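You operate a simulated robot arm through the tools that you are given. There is no shell and no other tool. Be economical: measure what you need, move in short steps, check, and stop when the job is done.

You are at the controls of a simulated robot arm. One attempt, no reset.

## Task
Measure 100 mL from the blue-ringed beaker into the measuring cylinder and clean up.
Fine: the rest goes into the black-handled jug; wipe the dirt mark off the bench; beaker and pad end in the brown tray. Set down upright: beaker with a blue ring. What is to be rubbed or washed off counts as gone when no trace of it is left.

Only the result counts: the job must be done as asked and must still hold three seconds after the hand-in. Knocking over, shifting, dropping, spilling or breaking anything else fails it.

## Robot
A 6-joint arm with a two-finger parallel gripper, fixed in place. Base frame: the origin is at the foot of the arm, x ahead of it, y to its left, z up; the work surface is at about z = 560. Lengths are in mm, angles in degrees, forces in N, time in s.
With the tool pointing down near the work surface it reaches from about 440 to 860 mm from the base axis. Its first joint turns from -115.0 to 115.0 degrees. Payload 4.2 kg.
The TCP is the grasp point between the finger pads, 23 mm short of the fingertips. In the tool frame z runs along the fingers and y along their closing line. Largest opening 94 mm; finger width 38, thickness 10; the body of the gripper, 54 by 96 mm, starts 39 mm behind the TCP.
Orientation is that of the tool frame in the base frame, as a unit quaternion [x, y, z, w]. With the fingers straight down and closing along the base's y, the tool's x points along the base's -x, its y along +y and its z along -z.

## Interface
- The arm moves only by the tool apply_moves. Its argument "rows" is a list of rows, each an object of numbers (a shift or turn left out is 0, a gripper value left out holds the last): "x", "y", "z": the shift along the tool's x, y, z in units of 25 mm (1.0 is 25 mm); "rx", "ry", "rz": the turn, a rotation vector about the tool's x, y, z in units of 8 degrees (1.0 is 8 degrees); "fingers": the opening, from 0 (shut) to 1 (fully open). In form: [{"x": .., "y": .., "z": .., "rx": .., "ry": .., "rz": .., "fingers": ..}, ...]. A call has 1 to 8 rows; each row shifts and turns the commanded pose from where the row before left it, along the tool's axes as they then stand. A call with a number of a shift or a turn outside -1 to 1 is refused whole. Rows are played at 5 a second. More than 50 mm and 8.6 degrees between two rows, or a gripper value outside its range, and nothing of the call is played. A pose out of reach is approached as far as the arm can. The call stops where the force on the tool passes 40 N (or 10 N more than at its start, if that is more) or the arm is blocked; 0.2 s more then pass. The fingers move at their own pace (about 108 mm/s each) and stop on an object; they squeeze with about 25 N. The grip force told is the motor's: it shows also when the fingers shut on nothing. Time passes only in rows, and 0.2 s behind the last, so rows that do not move let the fingers close. The reply holds the time, the measured pose of the TCP, the force on the tool along the base axes, the opening and the grip force, in the units named above and with some noise, with the torque about the TCP (base axes, N m) and any sound that the robot's microphone picked up.
- Cameras (640 x 400 px; columns grow to the right, rows downward): "scene" is fixed at [48.5, 500.8, 1154.1]; the picture's right is [-0.60, -0.80, 0.00], its down [-0.29, 0.22, -0.93] and it looks along [0.75, -0.56, -0.36] (base axes); focal length 214 px, centre (320, 200). "wrist" rides on the gripper at [87, 16, -74] in the tool frame; the picture's right is [-0.18, 0.98, 0.00], its down [-0.58, -0.11, -0.81] and it looks along [-0.79, -0.15, 0.59] (tool axes); focal length 243 px, centre (320, 200). There is no depth. A picture from a camera that has moved, and an enlarged one, comes with that camera's place and axes in the base frame and with its lens.
- camera(camera): a new picture of that camera. No time passes.
- raise_lower(by): slides the trunk up (or, below 0, down) by that many mm; the arm rides with it, the base frame stays. It gives what a move gives, with no picture.
- zoom(camera, box): a new picture of the part [left, top, right, bottom] of that camera's present view, enlarged. No time passes.
- finish_job(): hands the job in; it is judged then, once.

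Go step by step. Nothing tells you positions but the pictures and the camera data: compare them with the known pose of the tool, close in by small moves and look again before you grip or let go. The budget is 120 turns and 76 pictures, counting those below and the enlarged ones. Unless the task says otherwise, let go and move clear before handing in, and close with one line.

The tools are called by a JSON object that holds its "name" and its "arguments". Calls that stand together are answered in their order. apply_moves: Moves the arm, as the interface text tells. Its arguments: {"type":"object","properties":{"rows":{"type":"array","items":{"type":"object","properties":{"x":{"type":"number"},"y":{"type":"number"},"z":{"type":"number"},"rx":{"type":"number"},"ry":{"type":"number"},"rz":{"type":"number"},"fingers":{"type":"number"}}}}},"required":["rows"]} The other tools are called the same way: raise_lower (by) slides the trunk up or down; camera (camera) takes a picture; zoom (camera, box) takes an enlarged picture of a part of a camera's view; finish_job () hands the job in.

At the start:

```text
t: 0.0
tcp_pos: [467.4, 183.8, 1205.8]
ee_rot: [-0.001, 1.0, 0.0, 0.0]
wrist_force: [0.0, 0.0, 0.2]
moment: [-0.01, -0.03, 0.0]
opening: 93.8
gripper_force: 0.0
trunk travel left (down, up): [-525.0, 465.0]
```

scene: 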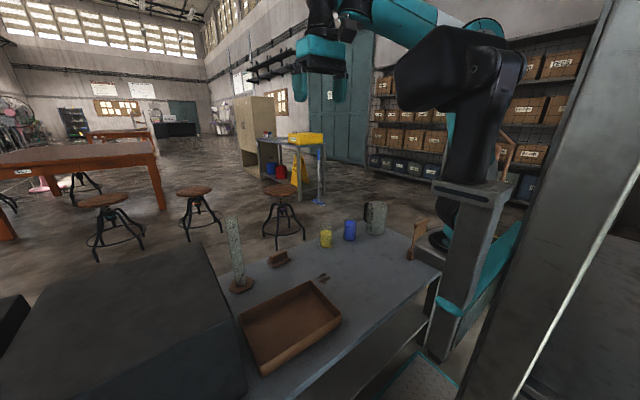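
wrist: 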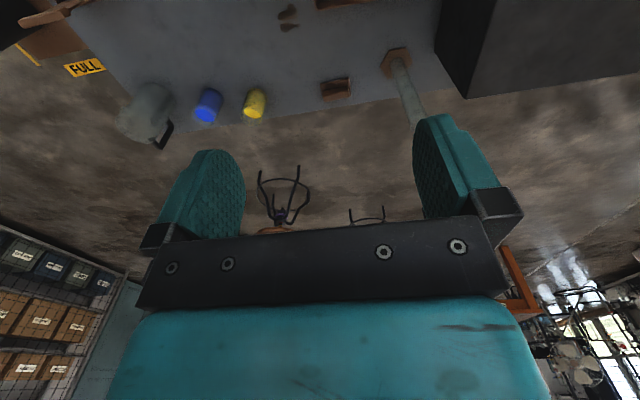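

I see a bench with a cylinder, tray, pad, dirt mark, a yellow and a blue vessel, and a jug. I'll zoom in first to identify them.

{"name": "zoom", "arguments": {"camera": "scene", "box": [300, 180, 460, 280]}}

{"name": "zoom", "arguments": {"camera": "scene", "box": [200, 200, 360, 300]}}

{"name": "zoom", "arguments": {"camera": "wrist", "box": [100, 0, 440, 212]}}

```text
4.00 times, centred on (380, 230) of scene
camera zoom: at [48.5, 500.8, 1154.1], right [-0.6, -0.8, 0.0], down [-0.29, 0.22, -0.93], along [0.75, -0.56, -0.36], focal length 858 px, centre (80, 80)
```

zoom: 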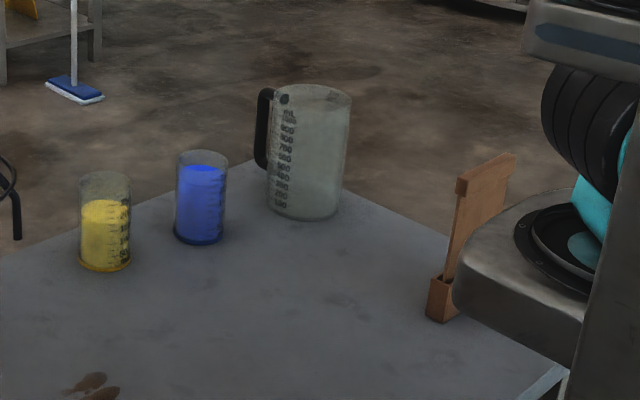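

```text
4.00 times, centred on (280, 250) of scene
camera zoom: at [48.5, 500.8, 1154.1], right [-0.6, -0.8, 0.0], down [-0.29, 0.22, -0.93], along [0.75, -0.56, -0.36], focal length 858 px, centre (480, 0)
```

zoom: 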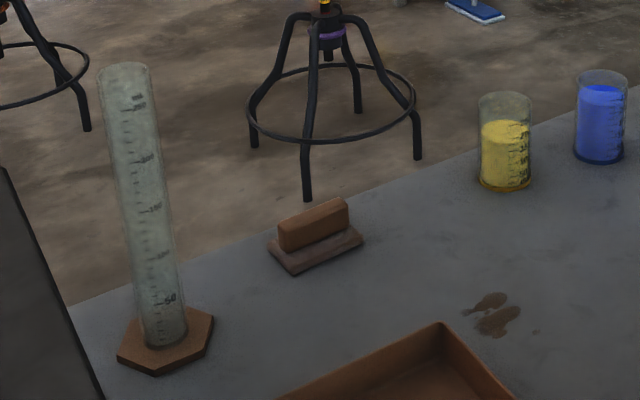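

```text
1.88 times, centred on (270, 106) of wrist
camera zoom: at [382.5, 200.3, 1280.3], right [0.18, 0.98, 0.0], down [0.58, -0.11, 0.81], along [0.79, -0.15, -0.59], focal length 457 px, centre (414, 377)
```

zoom: 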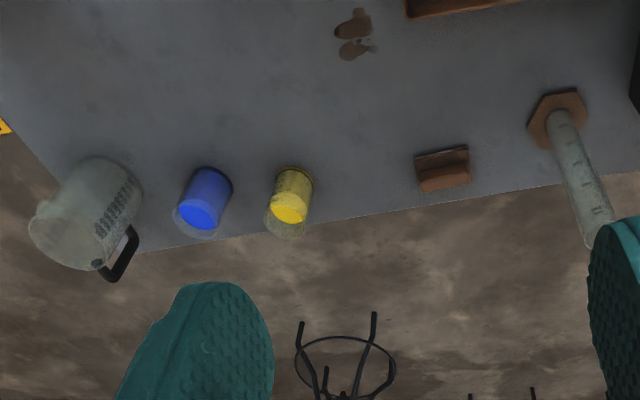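

The two beakers are near (759,-71) and (730,-204), the jug near (698,-377) and the cylinder near (736,357). Next I check the rings, the cylinder's marks and the odd items by the arm's foot.

{"name": "zoom", "arguments": {"camera": "scene", "box": [312, 214, 376, 254]}}

{"name": "zoom", "arguments": {"camera": "scene", "box": [210, 210, 306, 300]}}

{"name": "raise_lower", "arguments": {"by": -300}}

```text
10.00 times, centred on (344, 234) of scene
camera zoom: at [48.5, 500.8, 1154.1], right [-0.6, -0.8, 0.0], down [-0.29, 0.22, -0.93], along [0.75, -0.56, -0.36], focal length 2145 px, centre (80, -140)
```

zoom: 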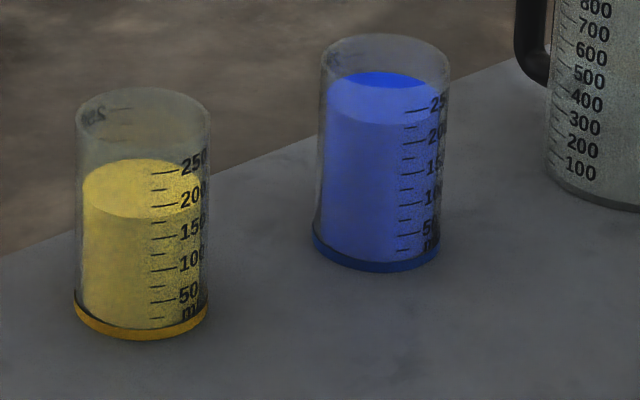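

```text
4.44 times, centred on (258, 255) of scene
camera zoom: at [48.5, 500.8, 1154.1], right [-0.6, -0.8, 0.0], down [-0.29, 0.22, -0.93], along [0.75, -0.56, -0.36], focal length 953 px, centre (596, -44)
```

zoom: 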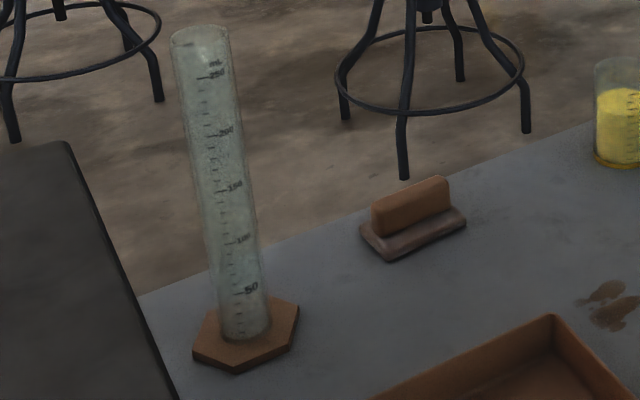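

```text
t: 3.0
tcp_pos: [466.7, 185.0, 905.8]
ee_rot: [-0.001, 1.0, 0.0, 0.0]
wrist_force: [0.5, -0.2, 0.2]
moment: [-0.02, -0.01, 0.02]
opening: 94.1
gripper_force: 0.1
trunk travel left (down, up): [-225.0, 765.0]
```

The blue-ringed beaker holds the blue liquid: foot near (733,-207), about 110 mm tall and 64 mm wide. I'll grip it from the side with the tool nearly level, then pour by pitching the tool down. First I move over in front of it.

{"name": "apply_moves", "arguments": {"rows": [{"x": -0.42, "y": -0.92, "fingers": 1}, {"x": -0.42, "y": -0.92}, {"x": -0.42, "y": -0.92}, {"x": -0.42, "y": -0.92}, {"x": -0.42, "y": -0.92}, {"x": -0.42, "y": -0.92}, {"x": -0.42, "y": -0.92}, {"x": -0.42, "y": -0.92}]}}

{"name": "apply_moves", "arguments": {"rows": [{"x": -0.42, "y": -0.92}, {"x": -0.42, "y": -0.92}, {"x": -0.42, "y": -0.92}, {"x": -0.42, "y": -0.92}, {"x": -0.42, "y": -0.92}, {"x": -0.42, "y": -0.92}, {"x": -0.42, "y": -0.92}, {"x": -0.42, "y": -0.92}]}}

{"name": "apply_moves", "arguments": {"rows": [{"rz": 1}, {"rz": 1}, {"ry": -1}, {"ry": -1}, {"ry": -1}, {"ry": -1}, {"ry": -1}, {"ry": -1}]}}

{"name": "camera", "arguments": {"camera": "wrist"}}

{"name": "camera", "arguments": {"camera": "scene"}}

```text
t: 4.8
tcp_pos: [552.0, -2.3, 906.0]
ee_rot: [-0.001, 1.0, 0.0, 0.0]
wrist_force: [-0.2, -0.3, 0.3]
moment: [0.02, 0.0, -0.02]
opening: 94.0
gripper_force: 0.1
trunk travel left (down, up): [-225.0, 765.0]
```

```text
t: 6.6
tcp_pos: [634.1, -185.4, 906.7]
ee_rot: [-0.001, 1.0, 0.001, 0.0]
wrist_force: [-0.3, -0.7, 0.4]
moment: [0.0, -0.02, 0.01]
opening: 94.2
gripper_force: 0.0
trunk travel left (down, up): [-225.0, 765.0]
```

```text
t: 8.4
tcp_pos: [687.7, -189.4, 990.3]
ee_rot: [0.13, 0.921, -0.053, 0.364]
wrist_force: [0.7, -0.1, -0.4]
moment: [0.0, 0.0, 0.0]
opening: 94.4
gripper_force: 0.1
out of reach, approached as far as the arm can: row 4, 5, 6, 7, 8
trunk travel left (down, up): [-225.0, 765.0]
```

```text
68 pictures are left
camera wrist: at [583.3, -142.2, 986.8], right [0.4, 0.91, 0.12], down [-0.15, -0.07, 0.99], along [0.9, -0.42, 0.11], focal length 243 px, centre (320, 200)
```

wrist: 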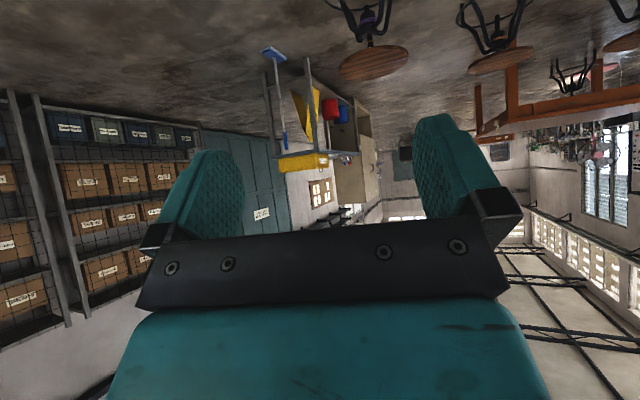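

```text
67 pictures are left
```

scene: 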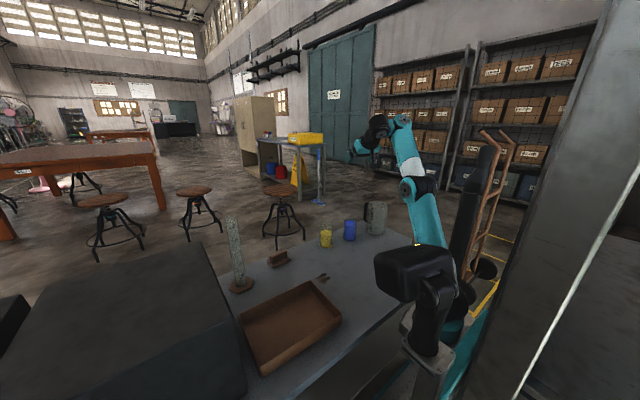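

The tilt stalled on reach, so I look at how the arm is folded.

{"name": "zoom", "arguments": {"camera": "scene", "box": [320, 90, 560, 390]}}

```text
1.33 times, centred on (440, 240) of scene
camera zoom: at [48.5, 500.8, 1154.1], right [-0.6, -0.8, 0.0], down [-0.29, 0.22, -0.93], along [0.75, -0.56, -0.36], focal length 286 px, centre (160, 147)
```

zoom: 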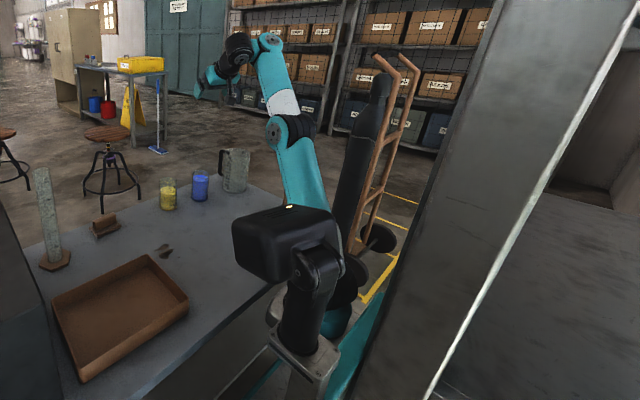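

The arm is stretched nearly straight because the tool sits high above the shoulder. I'll undo the tilt and go lower before tilting again.

{"name": "apply_moves", "arguments": {"rows": [{"ry": 1}, {"ry": 1}, {"ry": 1}, {"ry": 1}, {"ry": 1}, {"ry": 1}]}}

```text
t: 9.3
tcp_pos: [699.5, -189.1, 969.5]
ee_rot: [0.145, 0.977, -0.019, 0.154]
wrist_force: [37.2, 13.4, -26.5]
moment: [-1.98, -1.03, -3.25]
opening: 94.0
gripper_force: 0.0
out of reach, approached as far as the arm can: row 3, 4
trunk travel left (down, up): [-225.0, 765.0]
stopped in row 4: the force on the tool passed its limit at 207 N (the readings are from after the stop); the commanded pose is now the measured one
```

The arm stopped on a large force, so I check for contact before moving.

{"name": "zoom", "arguments": {"camera": "scene", "box": [320, 90, 560, 390]}}

{"name": "apply_moves", "arguments": {"rows": [{"fingers": 1}]}}

```text
1.33 times, centred on (440, 240) of scene
camera zoom: at [48.5, 500.8, 1154.1], right [-0.6, -0.8, 0.0], down [-0.29, 0.22, -0.93], along [0.75, -0.56, -0.36], focal length 286 px, centre (160, 147)
```

zoom: 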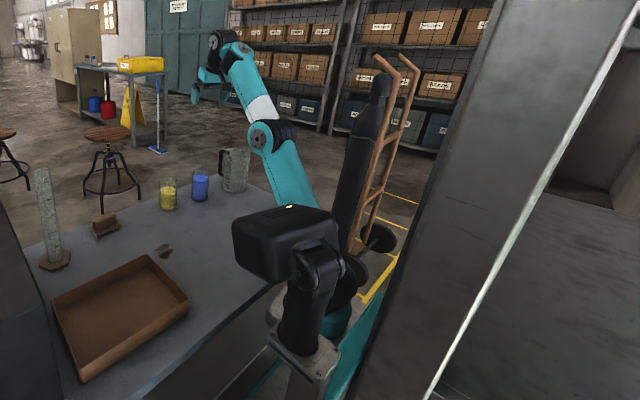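

```text
t: 9.7
tcp_pos: [699.6, -189.9, 969.6]
ee_rot: [0.146, 0.977, -0.019, 0.155]
wrist_force: [12.6, 3.6, -8.7]
moment: [-0.6, -0.35, -1.03]
opening: 93.7
gripper_force: 0.1
trunk travel left (down, up): [-225.0, 765.0]
stopped in row 1: the force on the tool passed its limit at 60 N (the readings are from after the stop); the commanded pose is now the measured one
```

Nothing is touching; the force comes from a jerk at full stretch. I'll retreat gently inward and down.

{"name": "apply_moves", "arguments": {"rows": [{}, {"x": 0.3, "z": 0.3}, {"x": 0.4, "z": 0.5}, {"x": 0.4, "z": 0.8}, {"x": 0.4, "z": 0.8}]}}

```text
t: 10.9
tcp_pos: [682.9, -184.1, 899.1]
ee_rot: [0.145, 0.977, -0.019, 0.154]
wrist_force: [0.1, 0.4, 0.7]
moment: [-0.02, -0.04, 0.0]
opening: 93.8
gripper_force: 0.1
trunk travel left (down, up): [-225.0, 765.0]
```

{"name": "apply_moves", "arguments": {"rows": [{"x": 0.5, "z": 0.9}, {"x": 0.5, "z": 0.9}, {"x": 0.5, "z": 0.9}, {"x": 0.5, "z": 0.9}, {"x": 0.5, "z": 0.9}, {"x": 0.5, "z": 0.9}, {"x": 0.5, "z": 0.9}]}}

{"name": "apply_moves", "arguments": {"rows": [{"ry": -0.5}, {"ry": -0.5}, {"ry": -0.5}, {"ry": -0.5}]}}

```text
t: 12.5
tcp_pos: [711.9, -188.1, 850.6]
ee_rot: [0.145, 0.977, -0.019, 0.152]
wrist_force: [-0.5, -0.7, -0.2]
moment: [-0.01, 0.04, -0.01]
opening: 93.9
gripper_force: 0.1
out of reach, approached as far as the arm can: row 2, 3, 4, 5, 6, 7
trunk travel left (down, up): [-225.0, 765.0]
```

```text
t: 13.5
tcp_pos: [752.1, -195.2, 899.7]
ee_rot: [0.14, 0.947, -0.039, 0.288]
wrist_force: [0.0, 0.5, 0.3]
moment: [0.01, -0.02, 0.03]
opening: 94.1
gripper_force: 0.1
out of reach, approached as far as the arm can: row 1, 2, 3, 4
trunk travel left (down, up): [-225.0, 765.0]
```

The arm cannot fold inwards with the tool tilted at this height. I'll reset with a small trunk lift and go back to tool-down slowly before trying another height.

{"name": "raise_lower", "arguments": {"by": 100}}

{"name": "apply_moves", "arguments": {"rows": [{"ry": 0.5}, {"ry": 0.5}, {"ry": 0.5}]}}

```text
t: 14.8
tcp_pos: [752.8, -194.4, 999.5]
ee_rot: [0.141, 0.947, -0.039, 0.287]
wrist_force: [-0.3, 0.1, 0.7]
moment: [0.01, 0.01, 0.0]
opening: 93.9
gripper_force: 0.1
trunk travel left (down, up): [-325.0, 665.0]
```

```text
t: 15.6
tcp_pos: [751.8, -195.3, 998.8]
ee_rot: [0.144, 0.972, -0.024, 0.185]
wrist_force: [0.5, -0.1, 0.0]
moment: [-0.01, 0.0, -0.04]
opening: 94.0
gripper_force: 0.0
trunk travel left (down, up): [-325.0, 665.0]
```

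{"name": "apply_moves", "arguments": {"rows": [{"ry": 0.9}, {"ry": 0.9}, {"ry": 0.9}, {"x": 1}, {"x": 1}, {"x": 1}]}}

{"name": "apply_moves", "arguments": {"rows": [{"z": 1}, {"z": 1}, {"z": 1}, {"z": 1}, {"z": 1}, {"z": 1}, {"z": 1}, {"z": 1}]}}

```text
t: 16.3
tcp_pos: [753.6, -195.0, 990.6]
ee_rot: [0.151, 0.984, -0.005, 0.09]
wrist_force: [28.7, 14.3, -25.7]
moment: [-2.19, -0.64, -2.8]
opening: 93.8
gripper_force: 0.0
out of reach, approached as far as the arm can: row 2, 3
trunk travel left (down, up): [-325.0, 665.0]
stopped in row 3: the force on the tool passed its limit at 204 N (the readings are from after the stop); the commanded pose is now the measured one
```

```text
t: 18.1
tcp_pos: [799.0, -202.8, 799.1]
ee_rot: [0.148, 0.985, -0.007, 0.086]
wrist_force: [0.2, 0.4, -0.1]
moment: [0.03, -0.01, 0.0]
opening: 93.9
gripper_force: 0.1
out of reach, approached as far as the arm can: row 7, 8
trunk travel left (down, up): [-325.0, 665.0]
```

{"name": "zoom", "arguments": {"camera": "scene", "box": [310, 80, 550, 380]}}

```text
1.33 times, centred on (430, 230) of scene
camera zoom: at [48.5, 500.8, 1154.1], right [-0.6, -0.8, 0.0], down [-0.29, 0.22, -0.93], along [0.75, -0.56, -0.36], focal length 286 px, centre (173, 160)
```

zoom: 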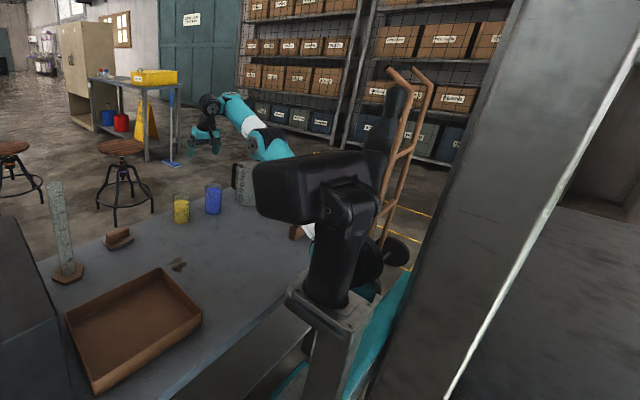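

The wrist apparently can't straighten past about 107° from the forearm, so a side grasp from here won't work. A tool-down grasp will, with the pour made by tilting sideways about the closing line: the lip (32 mm off the axis) clears the 27 mm half-width of the gripper body. I'll get back to tool-down and test sideways tilting in free air.

{"name": "apply_moves", "arguments": {"rows": [{"z": -1}, {"z": -1}, {"z": -1}, {"z": -1}, {"ry": 0.4}, {"ry": 0.4}, {"ry": 0.4}]}}

```text
t: 19.7
tcp_pos: [780.9, -200.0, 898.0]
ee_rot: [0.148, 0.989, 0.006, 0.004]
wrist_force: [-0.3, 0.3, 0.2]
moment: [-0.02, 0.01, 0.0]
opening: 94.3
gripper_force: 0.1
trunk travel left (down, up): [-325.0, 665.0]
```

{"name": "apply_moves", "arguments": {"rows": [{"x": 0.878, "y": -0.414}, {"x": 0.878, "y": -0.414}, {"rz": 1}, {"rz": 1}, {"rz": 1}, {"rz": 1}, {"rz": 1}, {"rz": 1}]}}

{"name": "apply_moves", "arguments": {"rows": [{"rz": 1}, {"rz": 1}, {"rz": 1}, {"rz": 1}, {"rz": 1}, {"rz": 0.25}]}}

{"name": "apply_moves", "arguments": {"rows": [{"ry": 0.5}, {"ry": 0.5}, {"ry": 0.5}, {"ry": 0.5}, {"ry": 0.5}, {"ry": 0.5}, {"ry": 0.5}, {"ry": 0.5}]}}

```text
t: 21.5
tcp_pos: [731.4, -207.0, 897.2]
ee_rot: [0.539, 0.842, 0.008, 0.001]
wrist_force: [0.1, -0.7, -0.2]
moment: [-0.02, -0.01, 0.02]
opening: 94.2
gripper_force: 0.0
trunk travel left (down, up): [-325.0, 665.0]
```

```text
t: 22.9
tcp_pos: [732.5, -208.4, 896.7]
ee_rot: [0.805, 0.594, 0.007, -0.001]
wrist_force: [0.3, -0.4, -0.1]
moment: [0.01, 0.02, 0.0]
opening: 94.2
gripper_force: 0.0
trunk travel left (down, up): [-325.0, 665.0]
```

```text
t: 24.7
tcp_pos: [723.5, -205.6, 887.9]
ee_rot: [0.787, 0.579, 0.172, -0.124]
wrist_force: [0.1, -0.2, -0.8]
moment: [0.01, 0.02, 0.0]
opening: 94.0
gripper_force: 0.1
out of reach, approached as far as the arm can: row 2, 7, 8
trunk travel left (down, up): [-325.0, 665.0]
```

Rolling works, but the sideways tilt stalls at about 25°. I'll try it higher, with the forearm raised more.

{"name": "apply_moves", "arguments": {"rows": [{"z": -0.848, "x": 0.53}, {"z": -0.848, "x": 0.53}, {"z": -0.848, "x": 0.53}, {"z": -0.848, "x": 0.53}, {"ry": 0.5}, {"ry": 0.5}, {"ry": 0.5}, {"ry": 0.5}]}}

{"name": "zoom", "arguments": {"camera": "scene", "box": [310, 20, 550, 320]}}

```text
t: 26.5
tcp_pos: [694.4, -171.3, 945.8]
ee_rot: [0.788, 0.58, 0.169, -0.118]
wrist_force: [0.4, -0.6, 0.0]
moment: [0.0, -0.02, 0.02]
opening: 93.9
gripper_force: 0.1
out of reach, approached as far as the arm can: row 1, 2, 3, 4, 5, 6, 7, 8
trunk travel left (down, up): [-325.0, 665.0]
```

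```text
1.33 times, centred on (430, 170) of scene
camera zoom: at [48.5, 500.8, 1154.1], right [-0.6, -0.8, 0.0], down [-0.29, 0.22, -0.93], along [0.75, -0.56, -0.36], focal length 286 px, centre (173, 240)
```

zoom: 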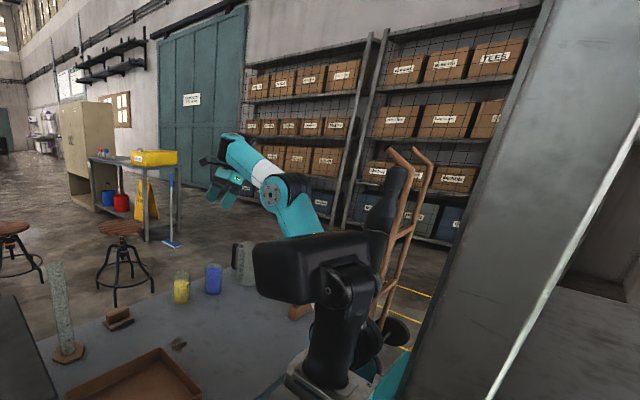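

{"name": "raise_lower", "arguments": {"by": 20}}

{"name": "apply_moves", "arguments": {"rows": [{"ry": -0.75}, {"ry": -0.75}, {"ry": -0.75}, {"ry": -0.75}, {"rz": -1}, {"rz": -1}, {"rz": -1}, {"rz": -1}]}}

{"name": "apply_moves", "arguments": {"rows": [{"rz": -1}, {"rz": -1}, {"rz": -1}, {"rz": -1}, {"rz": -1}, {"rz": -1}, {"rz": -1}, {"rz": -1}]}}

{"name": "apply_moves", "arguments": {"rows": [{"rz": -1}, {"rz": -1}, {"rz": -1}, {"rz": -1}, {"rz": -1}, {"rz": -1}, {"rz": -1}, {"rz": -1}]}}

```text
t: 27.1
tcp_pos: [694.4, -172.4, 965.6]
ee_rot: [0.788, 0.58, 0.169, -0.117]
wrist_force: [-0.3, 0.2, 0.8]
moment: [-0.02, 0.03, 0.01]
opening: 94.0
gripper_force: 0.1
trunk travel left (down, up): [-345.0, 645.0]
```

```text
t: 28.9
tcp_pos: [694.8, -170.6, 967.5]
ee_rot: [0.611, 0.792, 0.0, 0.005]
wrist_force: [0.7, 0.4, 0.7]
moment: [-0.04, -0.01, -0.01]
opening: 94.1
gripper_force: 0.1
trunk travel left (down, up): [-345.0, 645.0]
```

```text
t: 30.7
tcp_pos: [693.7, -170.9, 965.8]
ee_rot: [0.099, 0.995, -0.003, 0.005]
wrist_force: [0.2, 0.0, 0.6]
moment: [-0.01, 0.02, -0.01]
opening: 94.1
gripper_force: 0.1
trunk travel left (down, up): [-345.0, 645.0]
```

```text
t: 32.5
tcp_pos: [694.3, -171.5, 965.9]
ee_rot: [-0.444, 0.896, -0.005, 0.003]
wrist_force: [0.2, 0.4, 0.4]
moment: [-0.01, -0.03, 0.0]
opening: 93.9
gripper_force: 0.0
trunk travel left (down, up): [-345.0, 645.0]
```

Now tool x points right and slightly inward; I test tilting that way.

{"name": "apply_moves", "arguments": {"rows": [{"ry": 0.75}, {"ry": 0.75}, {"ry": 0.75}, {"ry": 0.75}, {"ry": 0.75}, {"ry": 0.75}, {"ry": 0.75}, {"ry": 0.75}]}}

{"name": "apply_moves", "arguments": {"rows": [{"ry": 0.75}, {"ry": 0.75}, {"ry": 0.75}, {"ry": 0.75}, {"ry": 0.75}, {"ry": 0.75}, {"ry": 0.75}]}}

```text
t: 33.6
tcp_pos: [670.5, -172.0, 930.2]
ee_rot: [-0.442, 0.874, -0.093, -0.178]
wrist_force: [1.5, -7.8, -8.5]
moment: [1.17, -0.22, 0.44]
opening: 94.3
gripper_force: 0.0
out of reach, approached as far as the arm can: row 3, 4, 5
trunk travel left (down, up): [-345.0, 645.0]
stopped in row 5: the force on the tool passed its limit at 51 N (the readings are from after the stop); the commanded pose is now the measured one
```

```text
t: 35.2
tcp_pos: [670.2, -171.1, 930.0]
ee_rot: [-0.441, 0.875, -0.092, -0.177]
wrist_force: [1.2, -17.1, -12.6]
moment: [2.6, -0.51, 0.94]
opening: 93.8
gripper_force: 0.1
out of reach, approached as far as the arm can: row 1, 2, 3, 4, 5, 6, 7
trunk travel left (down, up): [-345.0, 645.0]
```

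The sideways tilt is stuck with a lasting force, so I look closely at the wrist to see what blocks it.

{"name": "zoom", "arguments": {"camera": "scene", "box": [330, 90, 490, 190]}}

{"name": "camera", "arguments": {"camera": "wrist"}}

```text
4.00 times, centred on (410, 140) of scene
camera zoom: at [48.5, 500.8, 1154.1], right [-0.6, -0.8, 0.0], down [-0.29, 0.22, -0.93], along [0.75, -0.56, -0.36], focal length 858 px, centre (-40, 440)
```

zoom: 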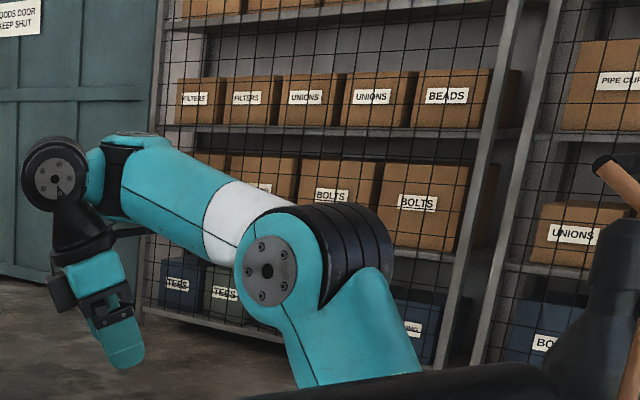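

```text
61 pictures are left
camera wrist: at [627.5, -201.3, 1032.7], right [-0.69, 0.72, -0.08], down [0.59, 0.62, 0.51], along [0.42, 0.31, -0.85], focal length 243 px, centre (320, 200)
```

wrist: 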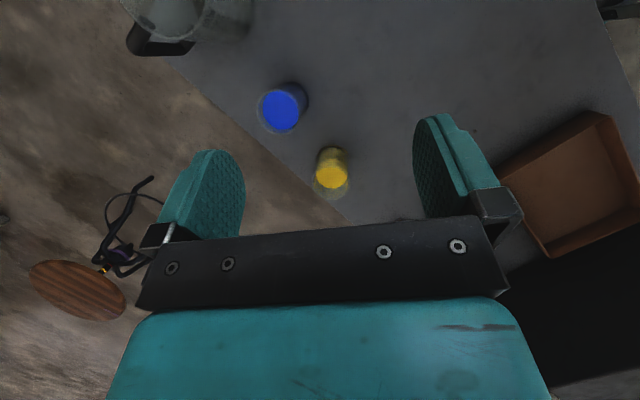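

The force line points at the wrist camera's bracket: the camera sits on the forearm side of the tool and hits the forearm. So I'll untilt and roll the tool until the camera faces outward, which should free the side grasp.

{"name": "raise_lower", "arguments": {"by": 10}}

{"name": "apply_moves", "arguments": {"rows": [{"ry": -0.5}, {"ry": -0.5}, {"ry": -0.5}, {"ry": -0.5}, {"ry": -0.5}, {"ry": -0.4}, {"rz": -1}, {"rz": -1}]}}

{"name": "apply_moves", "arguments": {"rows": [{"rz": -1}, {"rz": -1}, {"rz": -1}, {"rz": -1}, {"rz": -1}, {"rz": -1}]}}

{"name": "apply_moves", "arguments": {"rows": [{"rz": -1}, {"rz": -1}, {"rz": -1}, {"rz": -1}, {"rz": -1}, {"rz": -1}]}}

```text
t: 35.8
tcp_pos: [670.4, -171.3, 940.6]
ee_rot: [-0.441, 0.875, -0.092, -0.178]
wrist_force: [-0.6, -18.2, -13.5]
moment: [2.63, -0.59, 0.95]
opening: 93.7
gripper_force: 0.0
trunk travel left (down, up): [-355.0, 635.0]
```

```text
t: 37.6
tcp_pos: [669.2, -170.3, 940.8]
ee_rot: [-0.571, 0.821, -0.002, 0.001]
wrist_force: [-1.6, 0.6, -0.7]
moment: [-0.01, 0.01, -0.02]
opening: 94.0
gripper_force: 0.0
trunk travel left (down, up): [-355.0, 635.0]
```

```text
t: 39.0
tcp_pos: [668.9, -170.6, 941.9]
ee_rot: [0.856, -0.517, 0.002, -0.001]
wrist_force: [-0.5, -0.4, -0.4]
moment: [0.02, 0.02, -0.06]
opening: 94.0
gripper_force: 0.0
trunk travel left (down, up): [-355.0, 635.0]
```

```text
t: 40.4
tcp_pos: [669.3, -169.6, 939.8]
ee_rot: [0.992, -0.124, 0.003, 0.0]
wrist_force: [0.0, 1.3, 0.0]
moment: [0.01, -0.02, 0.0]
opening: 94.0
gripper_force: 0.1
trunk travel left (down, up): [-355.0, 635.0]
```

{"name": "apply_moves", "arguments": {"rows": [{"rz": 0.2}, {"ry": 0.8}, {"ry": 0.8}, {"ry": 0.8}, {"ry": 0.8}, {"ry": 0.8}, {"ry": 0.8}]}}

{"name": "apply_moves", "arguments": {"rows": [{"ry": 0.8}, {"ry": 0.8}, {"ry": 0.8}, {"ry": 0.8}, {"ry": 0.8}, {"ry": 0.8}]}}

```text
t: 42.0
tcp_pos: [754.9, -179.5, 1051.2]
ee_rot: [0.934, -0.132, 0.328, 0.046]
wrist_force: [0.3, 0.2, 0.3]
moment: [0.03, 0.02, 0.02]
opening: 94.0
gripper_force: 0.1
out of reach, approached as far as the arm can: row 2, 3, 4, 5, 6, 7
trunk travel left (down, up): [-355.0, 635.0]
```

```text
t: 43.4
tcp_pos: [766.9, -181.6, 1061.2]
ee_rot: [0.916, -0.129, 0.377, 0.054]
wrist_force: [0.6, 0.0, 0.3]
moment: [-0.02, -0.02, -0.01]
opening: 94.2
gripper_force: 0.0
out of reach, approached as far as the arm can: row 1, 2, 3, 4, 5, 6
trunk travel left (down, up): [-355.0, 635.0]
```

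The pattern fits another reading: a minimum fold of the elbow, so the arm needs distance between shoulder and wrist. To test this, I'll return to tool-down and probe far out and low relative to the shoulder.

{"name": "raise_lower", "arguments": {"by": 10}}

{"name": "apply_moves", "arguments": {"rows": [{"ry": -0.6}, {"ry": -0.6}, {"ry": -0.6}, {"ry": -0.6}, {"ry": -0.6}]}}

```text
t: 44.0
tcp_pos: [766.1, -180.1, 1069.5]
ee_rot: [0.917, -0.128, 0.375, 0.053]
wrist_force: [0.3, -0.3, 0.3]
moment: [0.01, 0.0, 0.0]
opening: 93.9
gripper_force: 0.1
trunk travel left (down, up): [-365.0, 625.0]
```

```text
t: 45.2
tcp_pos: [760.8, -178.7, 1065.6]
ee_rot: [0.975, -0.136, 0.177, 0.025]
wrist_force: [0.4, -0.2, 0.5]
moment: [-0.01, 0.01, -0.02]
opening: 93.9
gripper_force: 0.2
out of reach, approached as far as the arm can: row 5
trunk travel left (down, up): [-365.0, 625.0]
```

{"name": "raise_lower", "arguments": {"by": 10}}

{"name": "apply_moves", "arguments": {"rows": [{"x": -0.5, "z": 0.5}, {"x": -0.8, "z": 0.5}, {"x": -0.8, "z": 0.5}, {"x": -0.8, "z": 0.5}, {"ry": -0.85}, {"ry": -0.85}, {"ry": -0.85}]}}

```text
t: 45.8
tcp_pos: [760.7, -178.6, 1075.3]
ee_rot: [0.974, -0.137, 0.177, 0.025]
wrist_force: [0.1, 0.1, -0.3]
moment: [0.02, 0.05, 0.01]
opening: 93.9
gripper_force: 0.1
trunk travel left (down, up): [-375.0, 615.0]
```

```text
t: 47.4
tcp_pos: [720.6, -167.1, 1013.0]
ee_rot: [0.99, -0.138, 0.0, 0.0]
wrist_force: [-0.1, 0.2, 0.0]
moment: [0.0, -0.04, 0.0]
opening: 93.9
gripper_force: 0.0
out of reach, approached as far as the arm can: row 4
trunk travel left (down, up): [-375.0, 615.0]
```

{"name": "apply_moves", "arguments": {"rows": [{"x": -0.875, "y": -0.88}, {"x": -0.875, "y": -0.88}, {"x": -0.875, "y": -0.88}, {"x": -0.875, "y": -0.88}, {"x": -0.875, "y": -0.88}, {"x": -0.875, "y": -0.88}, {"x": -0.875, "y": -0.88}, {"x": -0.875, "y": -0.88}]}}

{"name": "apply_moves", "arguments": {"rows": [{"z": 1}, {"z": 1}, {"z": 1}, {"z": 1}, {"z": 1}, {"z": 1}, {"z": 1}, {"z": 1}]}}

```text
t: 49.1
tcp_pos: [601.4, 50.9, 1012.9]
ee_rot: [0.99, -0.14, 0.001, 0.001]
wrist_force: [-0.6, -0.6, -0.5]
moment: [0.03, -0.06, 0.02]
opening: 94.1
gripper_force: 0.0
trunk travel left (down, up): [-375.0, 615.0]
```

```text
t: 51.0
tcp_pos: [601.4, 48.7, 811.0]
ee_rot: [0.99, -0.14, 0.002, 0.0]
wrist_force: [-1.0, -0.4, -1.5]
moment: [-0.01, -0.01, -0.05]
opening: 93.9
gripper_force: 0.1
trunk travel left (down, up): [-375.0, 615.0]
```

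{"name": "apply_moves", "arguments": {"rows": [{"z": 1}, {"z": 1}, {"z": 1}, {"z": 1}]}}

{"name": "zoom", "arguments": {"camera": "scene", "box": [260, 80, 580, 280]}}

```text
t: 52.0
tcp_pos: [600.1, 50.1, 712.7]
ee_rot: [0.99, -0.139, 0.002, 0.0]
wrist_force: [0.0, 0.4, -0.2]
moment: [-0.03, -0.01, -0.01]
opening: 93.9
gripper_force: 0.0
trunk travel left (down, up): [-375.0, 615.0]
```

```text
2.00 times, centred on (420, 180) of scene
camera zoom: at [48.5, 500.8, 1154.1], right [-0.6, -0.8, 0.0], down [-0.29, 0.22, -0.93], along [0.75, -0.56, -0.36], focal length 429 px, centre (120, 240)
```

zoom: 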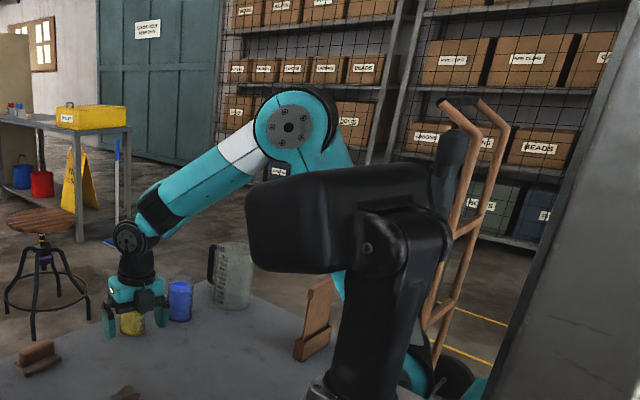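

Here the elbow folds properly, so the earlier trouble came from being near full stretch. I test the forward tilt from this posture.

{"name": "apply_moves", "arguments": {"rows": [{"ry": 0.8}, {"ry": 0.8}, {"ry": 0.8}, {"ry": 0.8}, {"ry": 0.8}, {"ry": 0.8}]}}

```text
t: 53.4
tcp_pos: [601.4, 49.0, 712.3]
ee_rot: [0.934, -0.131, 0.329, 0.045]
wrist_force: [-0.1, 0.2, 0.5]
moment: [0.01, 0.01, -0.01]
opening: 94.2
gripper_force: 0.1
trunk travel left (down, up): [-375.0, 615.0]
```

{"name": "apply_moves", "arguments": {"rows": [{"ry": 0.8}, {"ry": 0.8}, {"ry": 0.8}, {"ry": 0.8}, {"ry": 0.8}, {"ry": 0.9}]}}

{"name": "camera", "arguments": {"camera": "wrist"}}

```text
t: 54.8
tcp_pos: [601.5, 51.1, 713.8]
ee_rot: [0.77, -0.109, 0.623, 0.087]
wrist_force: [0.1, 0.6, 0.1]
moment: [0.0, 0.0, -0.02]
opening: 93.8
gripper_force: 0.1
trunk travel left (down, up): [-375.0, 615.0]
```

```text
59 pictures are left
camera wrist: at [545.7, 49.6, 813.3], right [-0.31, -0.93, -0.18], down [-0.84, 0.36, -0.4], along [0.44, 0.03, -0.9], focal length 243 px, centre (320, 200)
```

wrist: 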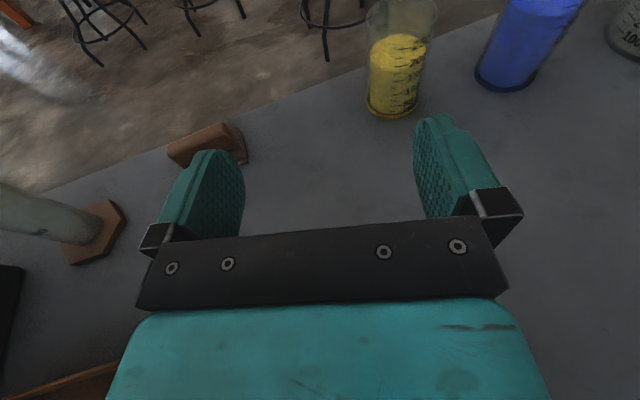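

The tool now lies 12° below level and the camera is on top. I move to a pre-grasp in front of the blue-ringed beaker.

{"name": "apply_moves", "arguments": {"rows": [{"x": 0.107, "y": 1, "z": 0.504}, {"x": 0.107, "y": 1, "z": 0.504}, {"x": 0.107, "y": 1, "z": 0.504}, {"x": 0.107, "y": 1, "z": 0.504}, {"x": 0.107, "y": 1, "z": 0.504}, {"x": 0.107, "y": 1, "z": 0.504}, {"x": 0.107, "y": 1, "z": 0.504}, {"x": 0.107, "y": 1, "z": 0.504}]}}

{"name": "camera", "arguments": {"camera": "wrist"}}

```text
t: 56.5
tcp_pos: [671.1, -156.7, 719.1]
ee_rot: [0.771, -0.108, 0.622, 0.087]
wrist_force: [0.0, 0.4, 0.6]
moment: [0.03, -0.02, 0.02]
opening: 94.1
gripper_force: 0.0
out of reach, approached as far as the arm can: row 2, 3, 4, 5
trunk travel left (down, up): [-375.0, 615.0]
```

```text
58 pictures are left
camera wrist: at [616.2, -156.2, 819.8], right [-0.31, -0.93, -0.18], down [-0.85, 0.36, -0.4], along [0.44, 0.03, -0.9], focal length 243 px, centre (320, 200)
```

wrist: 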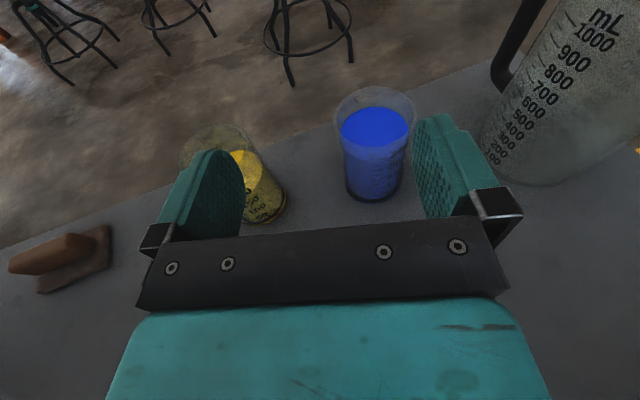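

{"name": "apply_moves", "arguments": {"rows": [{"y": 0.64, "z": -0.39, "x": -0.08}, {"y": 0.64, "z": -0.39, "x": -0.08}, {"x": -0.97, "z": 0.206}, {"x": -0.97, "z": 0.206}, {"x": -0.97, "z": 0.206}, {"x": -0.97, "z": 0.206}]}}

{"name": "camera", "arguments": {"camera": "wrist"}}

{"name": "zoom", "arguments": {"camera": "scene", "box": [290, 180, 450, 280]}}

```text
t: 58.0
tcp_pos: [665.3, -183.9, 722.5]
ee_rot: [0.772, -0.108, 0.62, 0.087]
wrist_force: [0.1, -0.1, 0.4]
moment: [0.01, 0.02, -0.01]
opening: 94.0
gripper_force: 0.1
out of reach, approached as far as the arm can: row 1, 2, 3, 4, 5, 6
trunk travel left (down, up): [-375.0, 615.0]
```

```text
57 pictures are left
camera wrist: at [609.5, -184.4, 822.5], right [-0.31, -0.93, -0.18], down [-0.85, 0.36, -0.39], along [0.43, 0.03, -0.9], focal length 243 px, centre (320, 200)
```

wrist: 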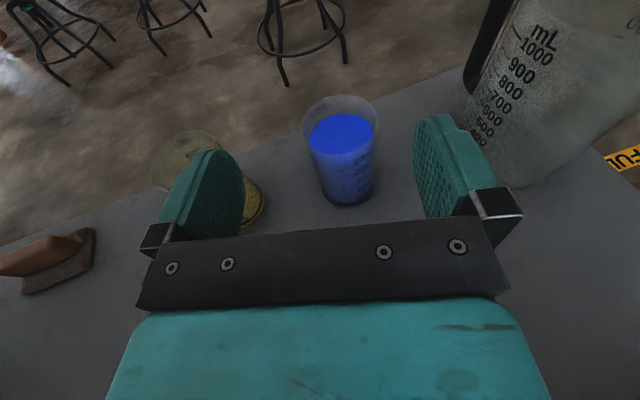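

```text
4.00 times, centred on (370, 230) of scene
camera zoom: at [48.5, 500.8, 1154.1], right [-0.6, -0.8, 0.0], down [-0.29, 0.22, -0.93], along [0.75, -0.56, -0.36], focal length 858 px, centre (120, 80)
```

zoom: 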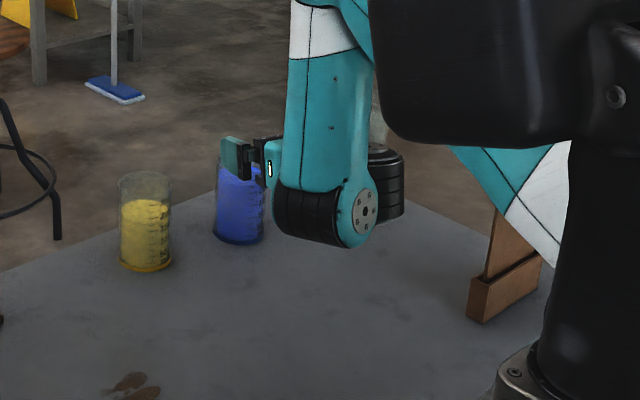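

The forearm is nearly vertical at its wrist limit, so I'll use the trunk to lower the whole arm to grasp height instead.

{"name": "raise_lower", "arguments": {"by": -60}}

{"name": "zoom", "arguments": {"camera": "scene", "box": [290, 180, 450, 280]}}

```text
t: 59.0
tcp_pos: [665.5, -184.2, 662.1]
ee_rot: [0.772, -0.109, 0.62, 0.087]
wrist_force: [-0.8, 0.5, 0.6]
moment: [0.0, -0.03, -0.03]
opening: 93.9
gripper_force: 0.1
trunk travel left (down, up): [-315.0, 675.0]
```

```text
4.00 times, centred on (370, 230) of scene
camera zoom: at [48.5, 500.8, 1154.1], right [-0.6, -0.8, 0.0], down [-0.29, 0.22, -0.93], along [0.75, -0.56, -0.36], focal length 858 px, centre (120, 80)
```

zoom: 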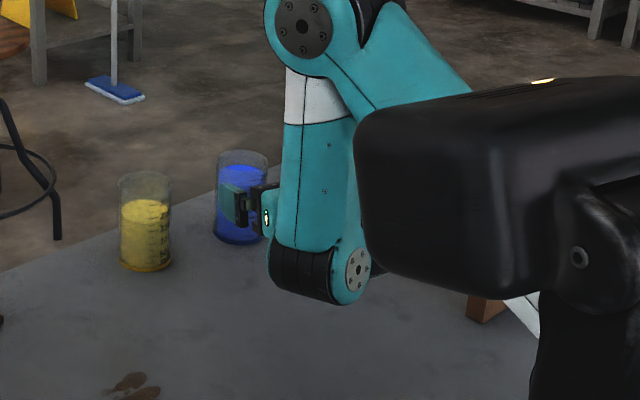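

{"name": "raise_lower", "arguments": {"by": -35}}

{"name": "camera", "arguments": {"camera": "wrist"}}

{"name": "zoom", "arguments": {"camera": "scene", "box": [290, 180, 450, 280]}}

```text
t: 59.7
tcp_pos: [664.7, -183.2, 627.2]
ee_rot: [0.772, -0.108, 0.62, 0.087]
wrist_force: [-0.4, -0.3, 0.0]
moment: [0.02, -0.02, 0.0]
opening: 94.0
gripper_force: 0.1
trunk travel left (down, up): [-280.0, 710.0]
```

```text
54 pictures are left
camera wrist: at [609.5, -184.3, 727.5], right [-0.31, -0.93, -0.18], down [-0.85, 0.36, -0.39], along [0.43, 0.03, -0.9], focal length 243 px, centre (320, 200)
```

wrist: 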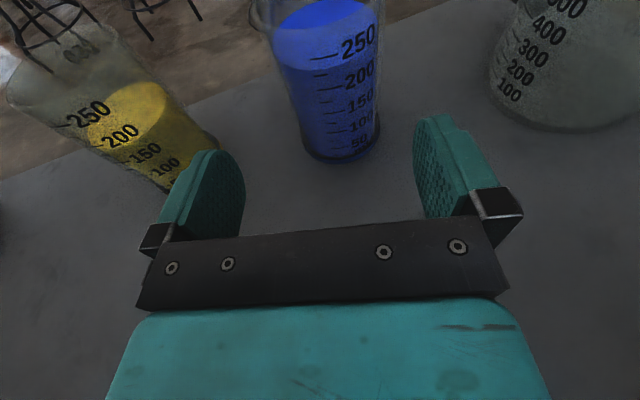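

```text
4.00 times, centred on (370, 230) of scene
camera zoom: at [48.5, 500.8, 1154.1], right [-0.6, -0.8, 0.0], down [-0.29, 0.22, -0.93], along [0.75, -0.56, -0.36], focal length 858 px, centre (120, 80)
```

zoom: 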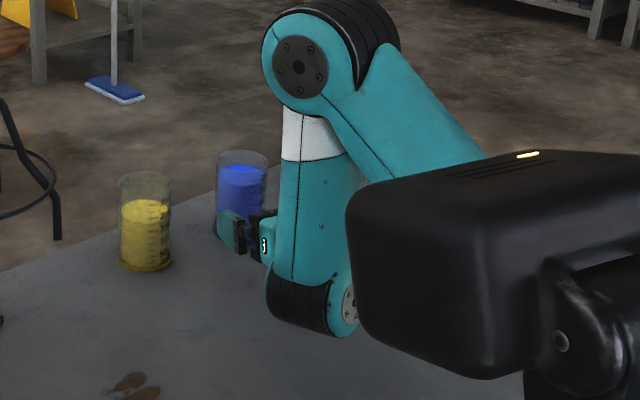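

Beaker base refined to about (732,-210), some 7 mm to the right of my line. I correct that and advance around it.

{"name": "apply_moves", "arguments": {"rows": [{"y": 0.28}, {"z": 0.6, "x": 0.128}, {"z": 0.6, "x": 0.128}, {"z": 0.6, "x": 0.128}, {"z": 0.5, "x": 0.106}]}}

{"name": "camera", "arguments": {"camera": "wrist"}}

```text
t: 60.9
tcp_pos: [719.6, -207.6, 626.5]
ee_rot: [0.772, -0.109, 0.62, 0.087]
wrist_force: [-0.3, 0.4, -0.1]
moment: [0.01, -0.01, 0.03]
opening: 94.0
gripper_force: 0.0
trunk travel left (down, up): [-280.0, 710.0]
```

```text
52 pictures are left
camera wrist: at [665.2, -208.1, 726.4], right [-0.31, -0.93, -0.18], down [-0.85, 0.36, -0.39], along [0.43, 0.03, -0.9], focal length 243 px, centre (320, 200)
```

wrist: 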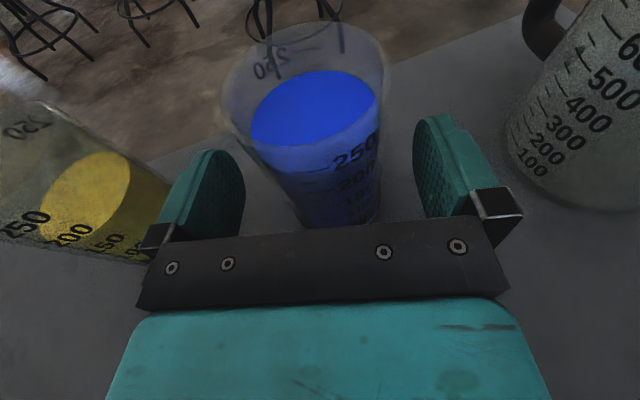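

The beaker sits centred between the fingers. Closing.

{"name": "apply_moves", "arguments": {"rows": [{"fingers": 0.75}, {"fingers": 0.7}, {"fingers": 0.65}, {"fingers": 0.5}, {"fingers": 0.3}, {"fingers": 0.3}]}}

{"name": "camera", "arguments": {"camera": "wrist"}}

```text
t: 62.3
tcp_pos: [720.5, -207.5, 624.6]
ee_rot: [0.772, -0.109, 0.62, 0.087]
wrist_force: [0.5, 0.3, 0.5]
moment: [0.03, 0.01, -0.01]
opening: 60.6
gripper_force: 25.5
trunk travel left (down, up): [-280.0, 710.0]
```

```text
51 pictures are left
camera wrist: at [665.0, -208.1, 726.2], right [-0.31, -0.93, -0.18], down [-0.85, 0.36, -0.39], along [0.43, 0.03, -0.9], focal length 243 px, centre (320, 200)
```

wrist: 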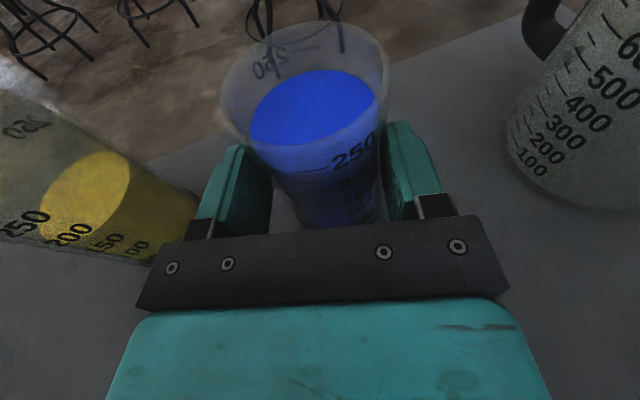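

{"name": "raise_lower", "arguments": {"by": 40}}

{"name": "raise_lower", "arguments": {"by": 300}}

{"name": "camera", "arguments": {"camera": "wrist"}}

```text
t: 63.2
tcp_pos: [720.6, -207.3, 665.5]
ee_rot: [0.772, -0.108, 0.62, 0.087]
wrist_force: [0.3, 0.2, -2.5]
moment: [0.01, 0.08, 0.0]
opening: 60.8
gripper_force: 24.3
trunk travel left (down, up): [-320.0, 670.0]
```

```text
t: 66.2
tcp_pos: [720.8, -208.4, 965.7]
ee_rot: [0.772, -0.109, 0.62, 0.087]
wrist_force: [0.4, -0.4, -2.4]
moment: [0.05, 0.05, -0.01]
opening: 60.9
gripper_force: 25.1
trunk travel left (down, up): [-620.0, 370.0]
```

```text
50 pictures are left
camera wrist: at [665.0, -208.2, 1066.1], right [-0.31, -0.93, -0.18], down [-0.85, 0.36, -0.39], along [0.43, 0.03, -0.9], focal length 243 px, centre (320, 200)
```

wrist: 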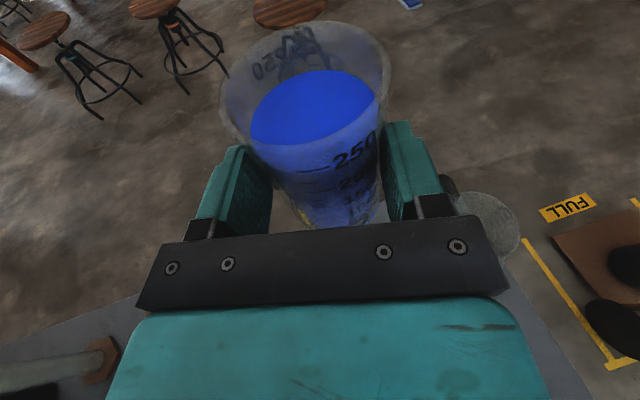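

The beaker is held firmly and lifted clear (about 2.4 N). Now I measure the cylinder's mouth precisely before moving over.

{"name": "zoom", "arguments": {"camera": "scene", "box": [216, 208, 264, 238]}}

{"name": "zoom", "arguments": {"camera": "scene", "box": [216, 265, 264, 295]}}

```text
13.33 times, centred on (240, 223) of scene
camera zoom: at [48.5, 500.8, 1154.1], right [-0.6, -0.8, 0.0], down [-0.29, 0.22, -0.93], along [0.75, -0.56, -0.36], focal length 2860 px, centre (1387, -107)
```

zoom: 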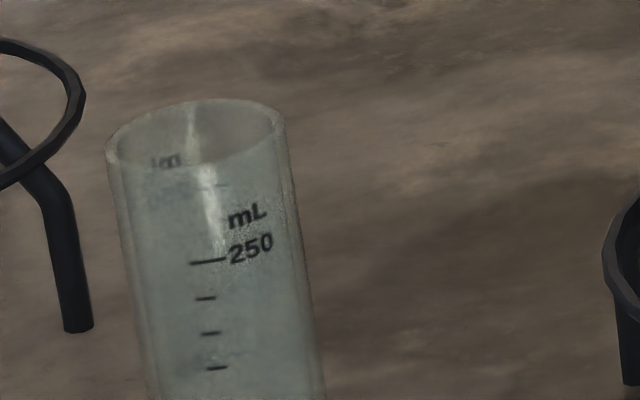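

```text
13.33 times, centred on (240, 280) of scene
camera zoom: at [48.5, 500.8, 1154.1], right [-0.6, -0.8, 0.0], down [-0.29, 0.22, -0.93], along [0.75, -0.56, -0.36], focal length 2860 px, centre (1387, -867)
```

zoom: 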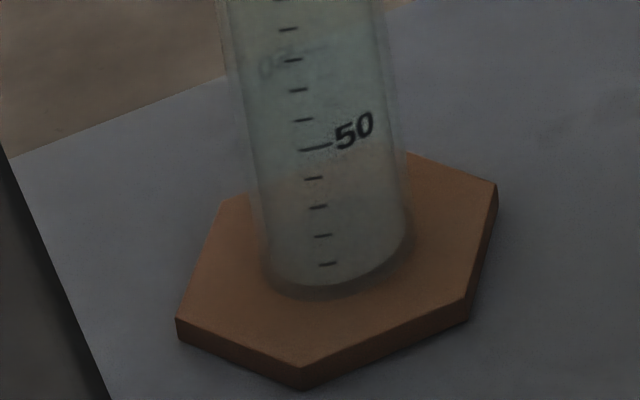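

The cylinder axis is near (731,356), its rim at z≈847 and it is about 40 mm wide, with 10 mL ticks. I now swing the beaker slowly to the left on an arc, keeping it upright.

{"name": "apply_moves", "arguments": {"rows": [{"y": -0.3, "rx": 0.073, "rz": -0.0156}, {"y": -0.7, "rx": 0.171, "rz": -0.0364}, {"y": -0.7, "rx": 0.171, "rz": -0.0364}, {"y": -0.7, "rx": 0.171, "rz": -0.0364}, {"y": -0.7, "rx": 0.171, "rz": -0.0364}, {"y": -0.7, "rx": 0.171, "rz": -0.0364}, {"y": -0.7, "rx": 0.171, "rz": -0.0364}, {"y": -0.4, "rx": 0.098, "rz": -0.0208}]}}

```text
t: 68.0
tcp_pos: [745.3, -86.6, 967.0]
ee_rot: [0.779, -0.043, 0.625, 0.033]
wrist_force: [-0.7, -1.0, -1.7]
moment: [0.0, 0.04, -0.03]
opening: 60.7
gripper_force: 25.5
trunk travel left (down, up): [-620.0, 370.0]
```

{"name": "apply_moves", "arguments": {"rows": [{"y": -0.4, "rx": 0.098, "rz": -0.0208}, {"y": -0.8, "rx": 0.196, "rz": -0.0416}, {"y": -0.8, "rx": 0.196, "rz": -0.0416}, {"y": -0.8, "rx": 0.196, "rz": -0.0416}, {"y": -0.8, "rx": 0.196, "rz": -0.0416}, {"y": -0.8, "rx": 0.196, "rz": -0.0416}, {"y": -0.8, "rx": 0.196, "rz": -0.0416}, {"y": -0.8, "rx": 0.196, "rz": -0.0416}]}}

{"name": "apply_moves", "arguments": {"rows": [{"y": -0.8, "rx": 0.196, "rz": -0.0416}, {"y": -0.8, "rx": 0.196, "rz": -0.0416}, {"y": -0.8, "rx": 0.196, "rz": -0.0416}, {"y": -0.8, "rx": 0.196, "rz": -0.0416}, {"y": -0.8, "rx": 0.196, "rz": -0.0416}, {"y": -0.8, "rx": 0.196, "rz": -0.0416}, {"y": -0.8, "rx": 0.196, "rz": -0.0416}, {"y": -0.4, "rx": 0.098, "rz": -0.0208}]}}

```text
t: 69.8
tcp_pos: [747.8, 61.1, 964.4]
ee_rot: [0.779, 0.038, 0.625, -0.033]
wrist_force: [0.7, -1.4, -2.3]
moment: [0.03, 0.09, 0.02]
opening: 60.4
gripper_force: 24.8
trunk travel left (down, up): [-620.0, 370.0]
```

```text
t: 71.6
tcp_pos: [718.9, 209.5, 966.1]
ee_rot: [0.77, 0.12, 0.619, -0.1]
wrist_force: [0.2, -0.5, -2.8]
moment: [-0.02, 0.04, 0.01]
opening: 60.4
gripper_force: 25.2
trunk travel left (down, up): [-620.0, 370.0]
```

{"name": "apply_moves", "arguments": {"rows": [{"y": -0.5, "rx": 0.1, "rz": -0.0214}, {"y": -0.8, "rx": 0.16, "rz": -0.034}, {"y": -0.8, "rx": 0.16, "rz": -0.034}, {"y": -0.8, "rx": 0.16, "rz": -0.034}, {"y": -0.8, "rx": 0.16, "rz": -0.034}, {"y": -0.8, "rx": 0.16, "rz": -0.034}, {"y": -0.5, "rx": 0.1, "rz": -0.0214}]}}

{"name": "camera", "arguments": {"camera": "scene"}}

{"name": "camera", "arguments": {"camera": "wrist"}}

```text
t: 73.2
tcp_pos: [674.3, 324.1, 966.7]
ee_rot: [0.76, 0.173, 0.61, -0.144]
wrist_force: [0.3, 0.5, -3.0]
moment: [-0.04, 0.11, 0.0]
opening: 60.6
gripper_force: 25.3
trunk travel left (down, up): [-620.0, 370.0]
```

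```text
47 pictures are left
```

scene: 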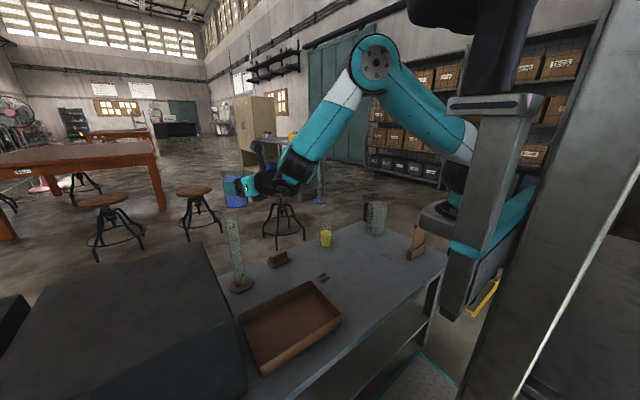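

```text
46 pictures are left
camera wrist: at [633.8, 285.7, 1068.0], right [0.4, -0.9, -0.19], down [-0.87, -0.3, -0.39], along [0.3, 0.32, -0.9], focal length 243 px, centre (320, 200)
```

wrist: 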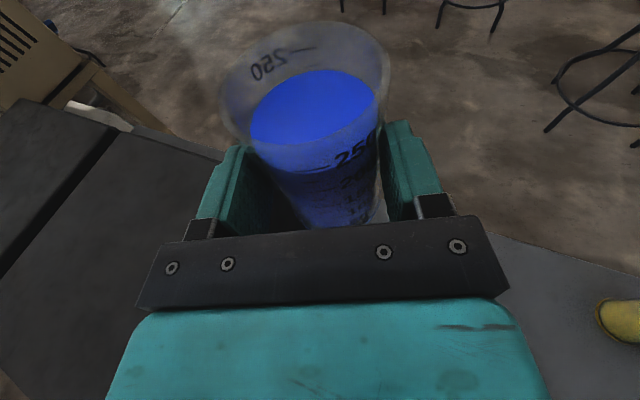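

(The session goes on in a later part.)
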